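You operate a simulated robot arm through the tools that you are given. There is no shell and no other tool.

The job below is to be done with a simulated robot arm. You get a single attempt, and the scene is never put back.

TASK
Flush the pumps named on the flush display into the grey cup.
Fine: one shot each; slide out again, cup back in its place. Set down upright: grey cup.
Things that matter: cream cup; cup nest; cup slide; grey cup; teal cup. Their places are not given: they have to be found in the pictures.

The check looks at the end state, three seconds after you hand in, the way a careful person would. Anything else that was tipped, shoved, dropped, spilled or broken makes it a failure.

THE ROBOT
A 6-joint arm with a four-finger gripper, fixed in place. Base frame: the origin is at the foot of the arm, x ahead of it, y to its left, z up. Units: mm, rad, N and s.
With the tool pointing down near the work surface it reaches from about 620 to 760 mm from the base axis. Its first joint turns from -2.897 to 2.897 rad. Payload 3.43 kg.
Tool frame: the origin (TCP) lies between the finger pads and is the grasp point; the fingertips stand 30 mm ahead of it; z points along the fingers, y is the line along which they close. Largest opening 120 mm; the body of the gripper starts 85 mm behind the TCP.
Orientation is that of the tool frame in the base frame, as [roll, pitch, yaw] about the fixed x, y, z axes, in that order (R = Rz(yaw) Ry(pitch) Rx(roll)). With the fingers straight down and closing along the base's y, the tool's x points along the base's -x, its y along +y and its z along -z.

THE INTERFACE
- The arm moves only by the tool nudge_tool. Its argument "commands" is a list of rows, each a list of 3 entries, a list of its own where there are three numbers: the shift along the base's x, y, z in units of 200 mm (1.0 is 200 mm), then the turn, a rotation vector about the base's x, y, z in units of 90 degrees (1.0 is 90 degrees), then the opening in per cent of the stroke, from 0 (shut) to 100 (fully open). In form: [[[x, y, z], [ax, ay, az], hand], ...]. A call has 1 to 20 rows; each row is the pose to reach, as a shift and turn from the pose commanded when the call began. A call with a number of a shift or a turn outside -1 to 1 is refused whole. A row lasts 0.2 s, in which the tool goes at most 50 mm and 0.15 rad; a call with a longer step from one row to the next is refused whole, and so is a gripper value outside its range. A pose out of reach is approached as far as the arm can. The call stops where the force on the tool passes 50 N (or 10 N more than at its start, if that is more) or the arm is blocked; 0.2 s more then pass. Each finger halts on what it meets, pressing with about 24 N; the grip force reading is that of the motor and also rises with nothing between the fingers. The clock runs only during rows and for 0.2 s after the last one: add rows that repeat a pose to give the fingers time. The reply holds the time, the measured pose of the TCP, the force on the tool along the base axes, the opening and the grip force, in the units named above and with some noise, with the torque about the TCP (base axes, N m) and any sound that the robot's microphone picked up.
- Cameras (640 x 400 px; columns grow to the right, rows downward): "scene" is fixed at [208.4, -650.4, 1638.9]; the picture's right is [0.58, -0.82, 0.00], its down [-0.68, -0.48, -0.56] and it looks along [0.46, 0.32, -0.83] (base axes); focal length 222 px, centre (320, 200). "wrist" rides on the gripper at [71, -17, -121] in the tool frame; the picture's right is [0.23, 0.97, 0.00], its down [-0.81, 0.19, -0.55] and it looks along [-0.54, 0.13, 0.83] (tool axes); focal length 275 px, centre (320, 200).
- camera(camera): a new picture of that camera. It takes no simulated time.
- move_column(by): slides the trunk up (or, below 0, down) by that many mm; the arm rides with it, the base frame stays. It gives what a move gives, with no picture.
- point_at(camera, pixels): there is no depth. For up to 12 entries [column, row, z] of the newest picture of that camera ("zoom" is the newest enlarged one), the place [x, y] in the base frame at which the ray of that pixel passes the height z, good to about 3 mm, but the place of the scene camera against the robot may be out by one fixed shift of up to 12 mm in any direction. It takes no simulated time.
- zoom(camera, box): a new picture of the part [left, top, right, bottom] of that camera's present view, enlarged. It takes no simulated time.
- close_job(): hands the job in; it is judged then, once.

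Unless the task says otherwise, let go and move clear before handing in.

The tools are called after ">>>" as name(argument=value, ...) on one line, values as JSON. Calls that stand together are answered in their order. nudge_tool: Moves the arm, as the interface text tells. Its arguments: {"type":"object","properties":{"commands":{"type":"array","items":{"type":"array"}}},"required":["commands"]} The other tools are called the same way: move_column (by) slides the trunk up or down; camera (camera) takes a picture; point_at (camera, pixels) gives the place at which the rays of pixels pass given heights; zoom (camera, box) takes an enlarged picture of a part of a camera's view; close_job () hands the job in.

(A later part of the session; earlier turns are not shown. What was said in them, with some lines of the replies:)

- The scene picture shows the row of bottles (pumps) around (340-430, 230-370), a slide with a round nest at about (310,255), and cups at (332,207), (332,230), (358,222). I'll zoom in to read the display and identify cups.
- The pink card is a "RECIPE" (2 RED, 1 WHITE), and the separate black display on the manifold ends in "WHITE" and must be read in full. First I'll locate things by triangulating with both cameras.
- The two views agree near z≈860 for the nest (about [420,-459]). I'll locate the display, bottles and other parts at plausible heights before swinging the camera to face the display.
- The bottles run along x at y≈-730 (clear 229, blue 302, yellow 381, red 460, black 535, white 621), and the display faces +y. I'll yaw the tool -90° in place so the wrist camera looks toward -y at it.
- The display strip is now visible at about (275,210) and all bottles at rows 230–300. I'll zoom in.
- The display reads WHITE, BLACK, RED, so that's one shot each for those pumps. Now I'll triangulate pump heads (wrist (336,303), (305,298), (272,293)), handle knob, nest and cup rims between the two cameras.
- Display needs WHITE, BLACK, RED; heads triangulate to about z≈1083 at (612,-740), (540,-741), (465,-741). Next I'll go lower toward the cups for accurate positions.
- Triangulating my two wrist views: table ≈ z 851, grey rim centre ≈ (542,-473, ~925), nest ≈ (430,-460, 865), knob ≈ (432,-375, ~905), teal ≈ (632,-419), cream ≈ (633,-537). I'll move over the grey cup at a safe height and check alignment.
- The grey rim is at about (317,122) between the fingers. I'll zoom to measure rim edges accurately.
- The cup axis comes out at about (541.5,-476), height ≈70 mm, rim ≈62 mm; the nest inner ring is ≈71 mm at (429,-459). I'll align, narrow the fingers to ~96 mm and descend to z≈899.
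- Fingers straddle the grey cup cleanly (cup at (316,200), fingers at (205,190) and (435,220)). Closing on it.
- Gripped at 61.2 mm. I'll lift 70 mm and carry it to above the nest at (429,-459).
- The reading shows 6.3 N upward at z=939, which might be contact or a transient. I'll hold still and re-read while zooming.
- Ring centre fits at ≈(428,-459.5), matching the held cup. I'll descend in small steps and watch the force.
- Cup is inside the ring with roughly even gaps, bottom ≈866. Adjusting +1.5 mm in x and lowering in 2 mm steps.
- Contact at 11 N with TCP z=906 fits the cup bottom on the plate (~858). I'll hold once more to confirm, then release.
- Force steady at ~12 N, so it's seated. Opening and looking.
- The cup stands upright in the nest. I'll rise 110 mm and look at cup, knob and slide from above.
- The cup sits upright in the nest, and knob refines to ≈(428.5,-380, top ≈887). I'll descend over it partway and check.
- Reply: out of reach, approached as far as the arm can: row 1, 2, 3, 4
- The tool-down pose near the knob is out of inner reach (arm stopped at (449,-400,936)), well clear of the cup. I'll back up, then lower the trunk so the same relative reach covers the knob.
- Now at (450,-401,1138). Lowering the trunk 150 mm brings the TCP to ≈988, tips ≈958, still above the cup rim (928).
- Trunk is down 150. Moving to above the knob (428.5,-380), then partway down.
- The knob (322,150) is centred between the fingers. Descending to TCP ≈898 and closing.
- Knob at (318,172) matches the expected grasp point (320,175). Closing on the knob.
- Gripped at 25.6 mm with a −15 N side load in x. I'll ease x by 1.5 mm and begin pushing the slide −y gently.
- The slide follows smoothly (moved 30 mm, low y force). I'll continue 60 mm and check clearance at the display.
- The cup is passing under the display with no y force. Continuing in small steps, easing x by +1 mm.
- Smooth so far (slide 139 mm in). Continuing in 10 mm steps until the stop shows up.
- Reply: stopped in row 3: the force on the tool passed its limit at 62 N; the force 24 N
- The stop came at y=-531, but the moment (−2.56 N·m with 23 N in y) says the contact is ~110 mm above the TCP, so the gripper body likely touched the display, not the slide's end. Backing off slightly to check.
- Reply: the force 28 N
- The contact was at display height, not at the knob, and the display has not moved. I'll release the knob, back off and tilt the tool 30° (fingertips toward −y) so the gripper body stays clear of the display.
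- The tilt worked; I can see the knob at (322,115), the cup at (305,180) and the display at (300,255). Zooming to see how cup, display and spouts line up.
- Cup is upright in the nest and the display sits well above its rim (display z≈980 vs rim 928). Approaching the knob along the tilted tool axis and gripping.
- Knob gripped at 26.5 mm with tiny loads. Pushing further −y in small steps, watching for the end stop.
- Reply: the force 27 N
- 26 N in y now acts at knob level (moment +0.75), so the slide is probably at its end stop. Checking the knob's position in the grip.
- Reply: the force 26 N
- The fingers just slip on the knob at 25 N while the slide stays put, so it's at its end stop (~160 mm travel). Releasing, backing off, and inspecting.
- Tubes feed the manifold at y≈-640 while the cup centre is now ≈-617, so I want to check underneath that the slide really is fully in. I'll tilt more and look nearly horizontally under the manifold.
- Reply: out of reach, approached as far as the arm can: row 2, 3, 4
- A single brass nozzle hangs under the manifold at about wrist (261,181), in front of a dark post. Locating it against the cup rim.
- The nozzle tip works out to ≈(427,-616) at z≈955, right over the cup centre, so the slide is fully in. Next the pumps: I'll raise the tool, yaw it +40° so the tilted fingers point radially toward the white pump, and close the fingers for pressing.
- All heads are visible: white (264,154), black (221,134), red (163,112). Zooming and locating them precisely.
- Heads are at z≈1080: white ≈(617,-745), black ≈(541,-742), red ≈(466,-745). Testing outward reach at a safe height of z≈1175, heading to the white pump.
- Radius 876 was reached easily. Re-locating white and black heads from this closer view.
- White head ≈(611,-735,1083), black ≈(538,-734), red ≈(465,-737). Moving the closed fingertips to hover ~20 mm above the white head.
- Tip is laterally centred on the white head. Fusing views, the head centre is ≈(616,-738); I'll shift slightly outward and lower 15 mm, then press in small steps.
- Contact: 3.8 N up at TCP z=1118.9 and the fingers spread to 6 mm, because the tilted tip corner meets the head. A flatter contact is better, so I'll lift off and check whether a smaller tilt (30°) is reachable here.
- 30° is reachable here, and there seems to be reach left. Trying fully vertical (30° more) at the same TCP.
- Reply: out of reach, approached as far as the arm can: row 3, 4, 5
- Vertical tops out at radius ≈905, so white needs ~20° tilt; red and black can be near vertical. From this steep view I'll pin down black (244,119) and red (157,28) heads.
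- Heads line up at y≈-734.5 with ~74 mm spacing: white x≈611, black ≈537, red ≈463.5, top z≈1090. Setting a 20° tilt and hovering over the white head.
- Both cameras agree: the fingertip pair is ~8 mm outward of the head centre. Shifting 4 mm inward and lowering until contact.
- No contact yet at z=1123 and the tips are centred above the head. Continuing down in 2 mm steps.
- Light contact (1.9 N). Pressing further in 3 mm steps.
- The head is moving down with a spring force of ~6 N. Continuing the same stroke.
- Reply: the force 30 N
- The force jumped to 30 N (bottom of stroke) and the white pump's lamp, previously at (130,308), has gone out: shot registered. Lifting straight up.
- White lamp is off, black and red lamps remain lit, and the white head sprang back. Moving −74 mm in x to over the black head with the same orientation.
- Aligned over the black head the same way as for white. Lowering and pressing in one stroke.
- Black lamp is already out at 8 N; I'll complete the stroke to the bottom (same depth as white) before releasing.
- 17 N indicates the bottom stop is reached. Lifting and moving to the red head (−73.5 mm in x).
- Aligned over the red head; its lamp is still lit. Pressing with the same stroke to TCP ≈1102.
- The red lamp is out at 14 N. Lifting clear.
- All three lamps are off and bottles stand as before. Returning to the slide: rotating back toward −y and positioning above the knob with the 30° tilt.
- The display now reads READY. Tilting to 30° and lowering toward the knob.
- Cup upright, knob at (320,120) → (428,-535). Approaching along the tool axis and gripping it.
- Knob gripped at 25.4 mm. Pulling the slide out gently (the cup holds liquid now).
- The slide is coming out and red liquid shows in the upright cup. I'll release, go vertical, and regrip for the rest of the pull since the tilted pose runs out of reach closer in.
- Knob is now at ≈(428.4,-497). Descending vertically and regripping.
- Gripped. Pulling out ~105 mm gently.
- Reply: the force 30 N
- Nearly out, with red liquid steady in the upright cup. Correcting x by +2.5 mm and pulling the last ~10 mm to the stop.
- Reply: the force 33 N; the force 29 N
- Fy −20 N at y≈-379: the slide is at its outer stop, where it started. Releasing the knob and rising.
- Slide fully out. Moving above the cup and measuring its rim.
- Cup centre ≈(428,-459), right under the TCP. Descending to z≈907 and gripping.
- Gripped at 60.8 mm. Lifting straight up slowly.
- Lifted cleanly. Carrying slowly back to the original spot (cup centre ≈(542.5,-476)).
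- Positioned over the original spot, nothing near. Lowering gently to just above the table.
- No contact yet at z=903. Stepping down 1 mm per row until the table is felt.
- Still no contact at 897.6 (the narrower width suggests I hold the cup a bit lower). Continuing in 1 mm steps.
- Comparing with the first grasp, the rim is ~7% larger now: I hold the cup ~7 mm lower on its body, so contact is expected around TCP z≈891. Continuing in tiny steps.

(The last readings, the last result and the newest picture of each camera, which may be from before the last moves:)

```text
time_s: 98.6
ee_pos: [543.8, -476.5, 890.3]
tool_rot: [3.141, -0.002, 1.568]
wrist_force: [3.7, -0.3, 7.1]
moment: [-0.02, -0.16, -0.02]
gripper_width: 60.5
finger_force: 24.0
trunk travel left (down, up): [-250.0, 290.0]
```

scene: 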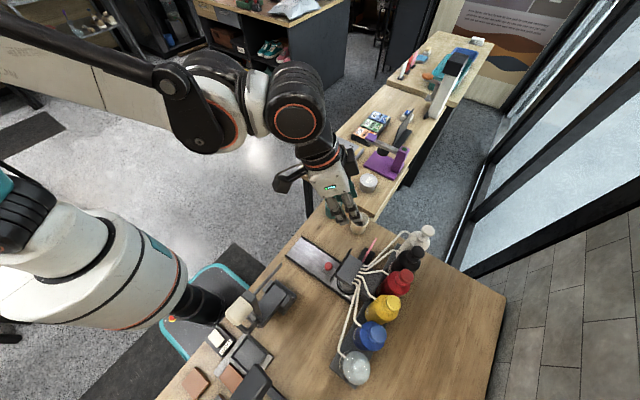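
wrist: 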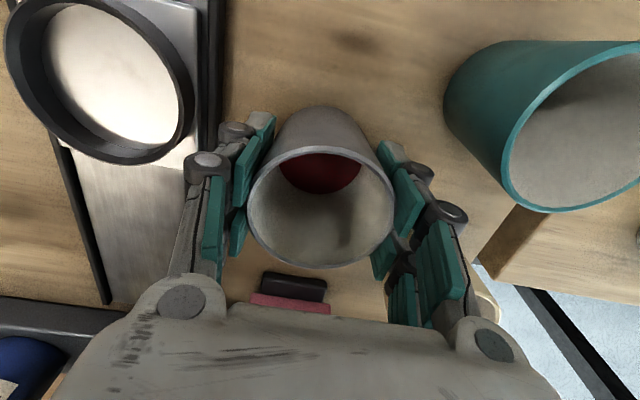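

Contact with the table at 7 N. Releasing gently.

>>> nudge_tool(commands=[[[0, 0, 0], [0, 0, 0], 52], [[0, 0, 0], [0, 0, 0], 58], [[0, 0, 0], [0, 0, 0], 66], [[0, 0, 0], [0, 0, 0], 75], [[0, 0, 0], [0, 0, 0], 80], [[0, 0, 0], [0, 0, 0], 80]])

>>> camera(camera="wrist")

>>> zoom(camera="scene", box=[300, 200, 370, 260])

```text
time_s: 100.0
ee_pos: [543.9, -477.1, 889.6]
tool_rot: [-3.14, -0.004, 1.569]
wrist_force: [0.5, -0.2, 0.1]
moment: [0.02, -0.01, -0.02]
gripper_width: 96.2
finger_force: 0.0
trunk travel left (down, up): [-250.0, 290.0]
```

```text
taken
```

wrist: 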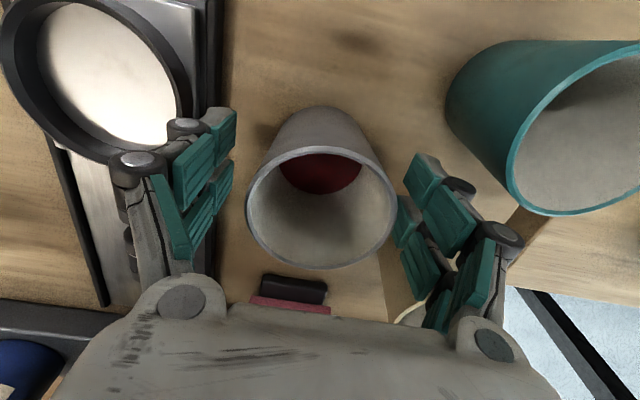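

```text
6.67 times, centred on (335, 230) of scene
```

zoom: 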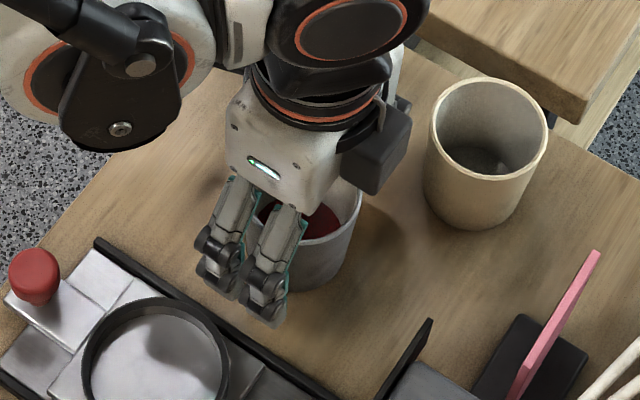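

The cup stands upright, fingers open and clear. Rising straight up and away.

>>> nudge_tool(commands=[[[0, 0, 0.05], [0, 0, 0], 80], [[0, 0, 0.2], [0, 0, 0], 80], [[0, 0, 0.4], [0, 0, 0], 80], [[0, 0, 0.6], [0, 0, 0], 80], [[0, 0, 0.8], [0, 0, 0], 80], [[-0.05, 0.2, 0.95], [0, 0, 0], 80], [[-0.05, 0.4, 1.0], [0, 0, 0], 80], [[-0.05, 0.55, 1.0], [0, 0, 0], 80], [[-0.05, 0.55, 1.0], [0, 0, 0], 80]])

>>> camera(camera="scene")

>>> zoom(camera="scene", box=[270, 180, 450, 300])

>>> camera(camera="wrist")

```text
refused: row 6 steps farther than a row can; nothing moved
```

```text
taken
```

scene: 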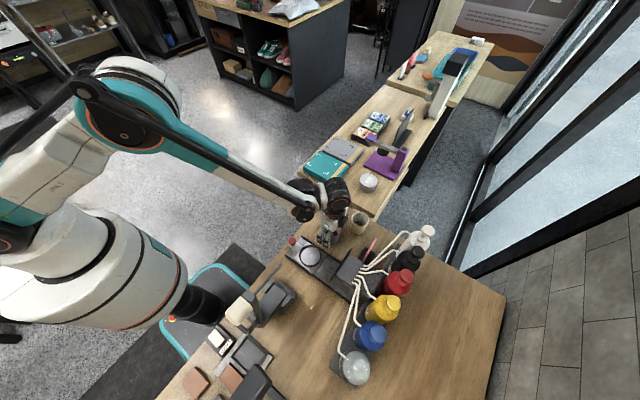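

```text
3.33 times, centred on (360, 240) of scene
```

zoom: 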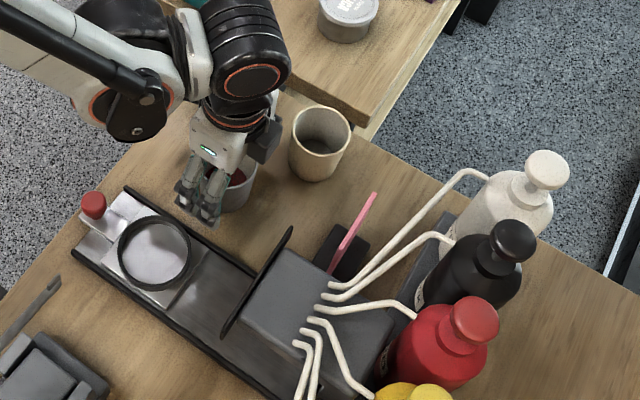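

```text
taken
```

wrist: 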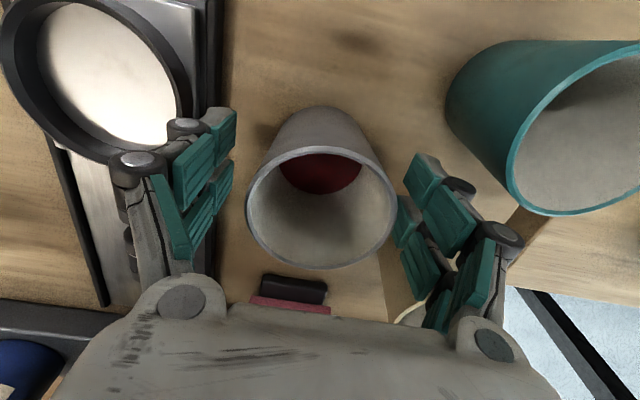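

The call was refused for one long step, so nothing moved. Repeating with shorter steps.

>>> nudge_tool(commands=[[[0, 0, 0.05], [0, 0, 0], 80], [[0, 0, 0.2], [0, 0, 0], 80], [[0, 0, 0.4], [0, 0, 0], 80], [[0, 0, 0.6], [0, 0, 0], 80], [[0, 0, 0.8], [0, 0, 0], 80], [[-0.02, 0.12, 0.93], [0, 0, 0], 80], [[-0.04, 0.3, 0.98], [0, 0, 0], 80], [[-0.05, 0.48, 1.0], [0, 0, 0], 80], [[-0.05, 0.55, 1.0], [0, 0, 0], 80], [[-0.05, 0.55, 1.0], [0, 0, 0], 80]])

>>> zoom(camera="scene", box=[270, 180, 450, 300])

>>> camera(camera="wrist")

```text
time_s: 102.2
ee_pos: [534.0, -368.7, 1091.5]
tool_rot: [-3.139, -0.002, 1.57]
wrist_force: [0.7, 0.4, 0.4]
moment: [0.0, -0.02, -0.03]
gripper_width: 95.9
finger_force: 0.0
trunk travel left (down, up): [-250.0, 290.0]
```

```text
3.33 times, centred on (360, 240) of scene
```

zoom: 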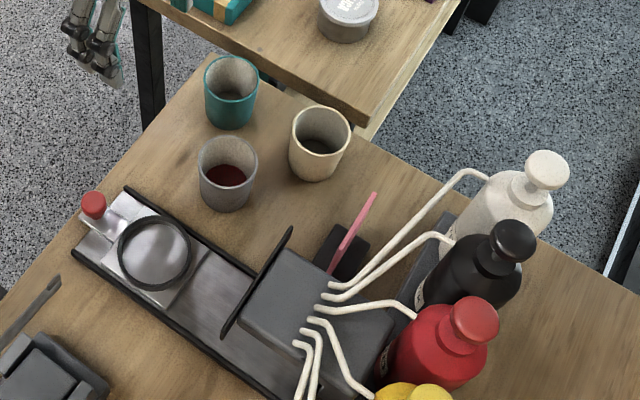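

```text
taken
```

wrist: 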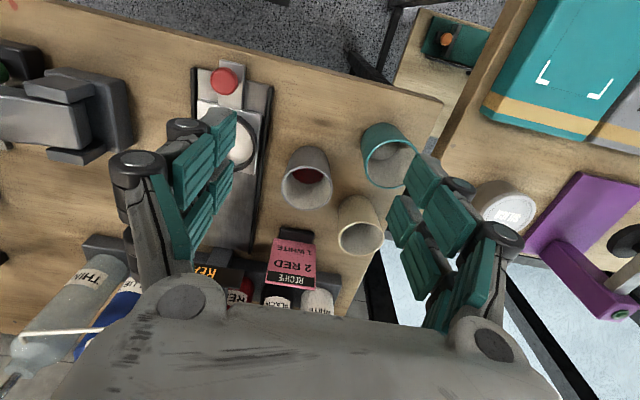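

The grey cup stands upright with liquid at (228,175) in the same spot as in the first picture. The slide is back at its outer stop, the other cups and bottles are unmoved, the three lamps are off, and the display read READY after the third shot. The arm is clear, so I'm handing in.

>>> close_job()

```text
The job is handed in.
```

The flush is done and handed in. The white, black and red pumps each got one shot into the grey cup, as the flush display asked.

- **Pumps:** each lamp went out as its pump was pressed, and the display changed to READY after the third.
- **Slide:** it is back at its outer stop, where it started.
- **Grey cup:** it is upright at its original spot, with the liquid in it.
- **Everything else:** the cream and teal cups and the bottles looked unmoved in the last pictures. I pressed the gripper body against the flush display once, at about 62 N, while pushing the slide in. The display did not appear to shift and kept working.

I lowered the trunk 150 mm to reach the slide knob and left it there. The arm is clear of the table.
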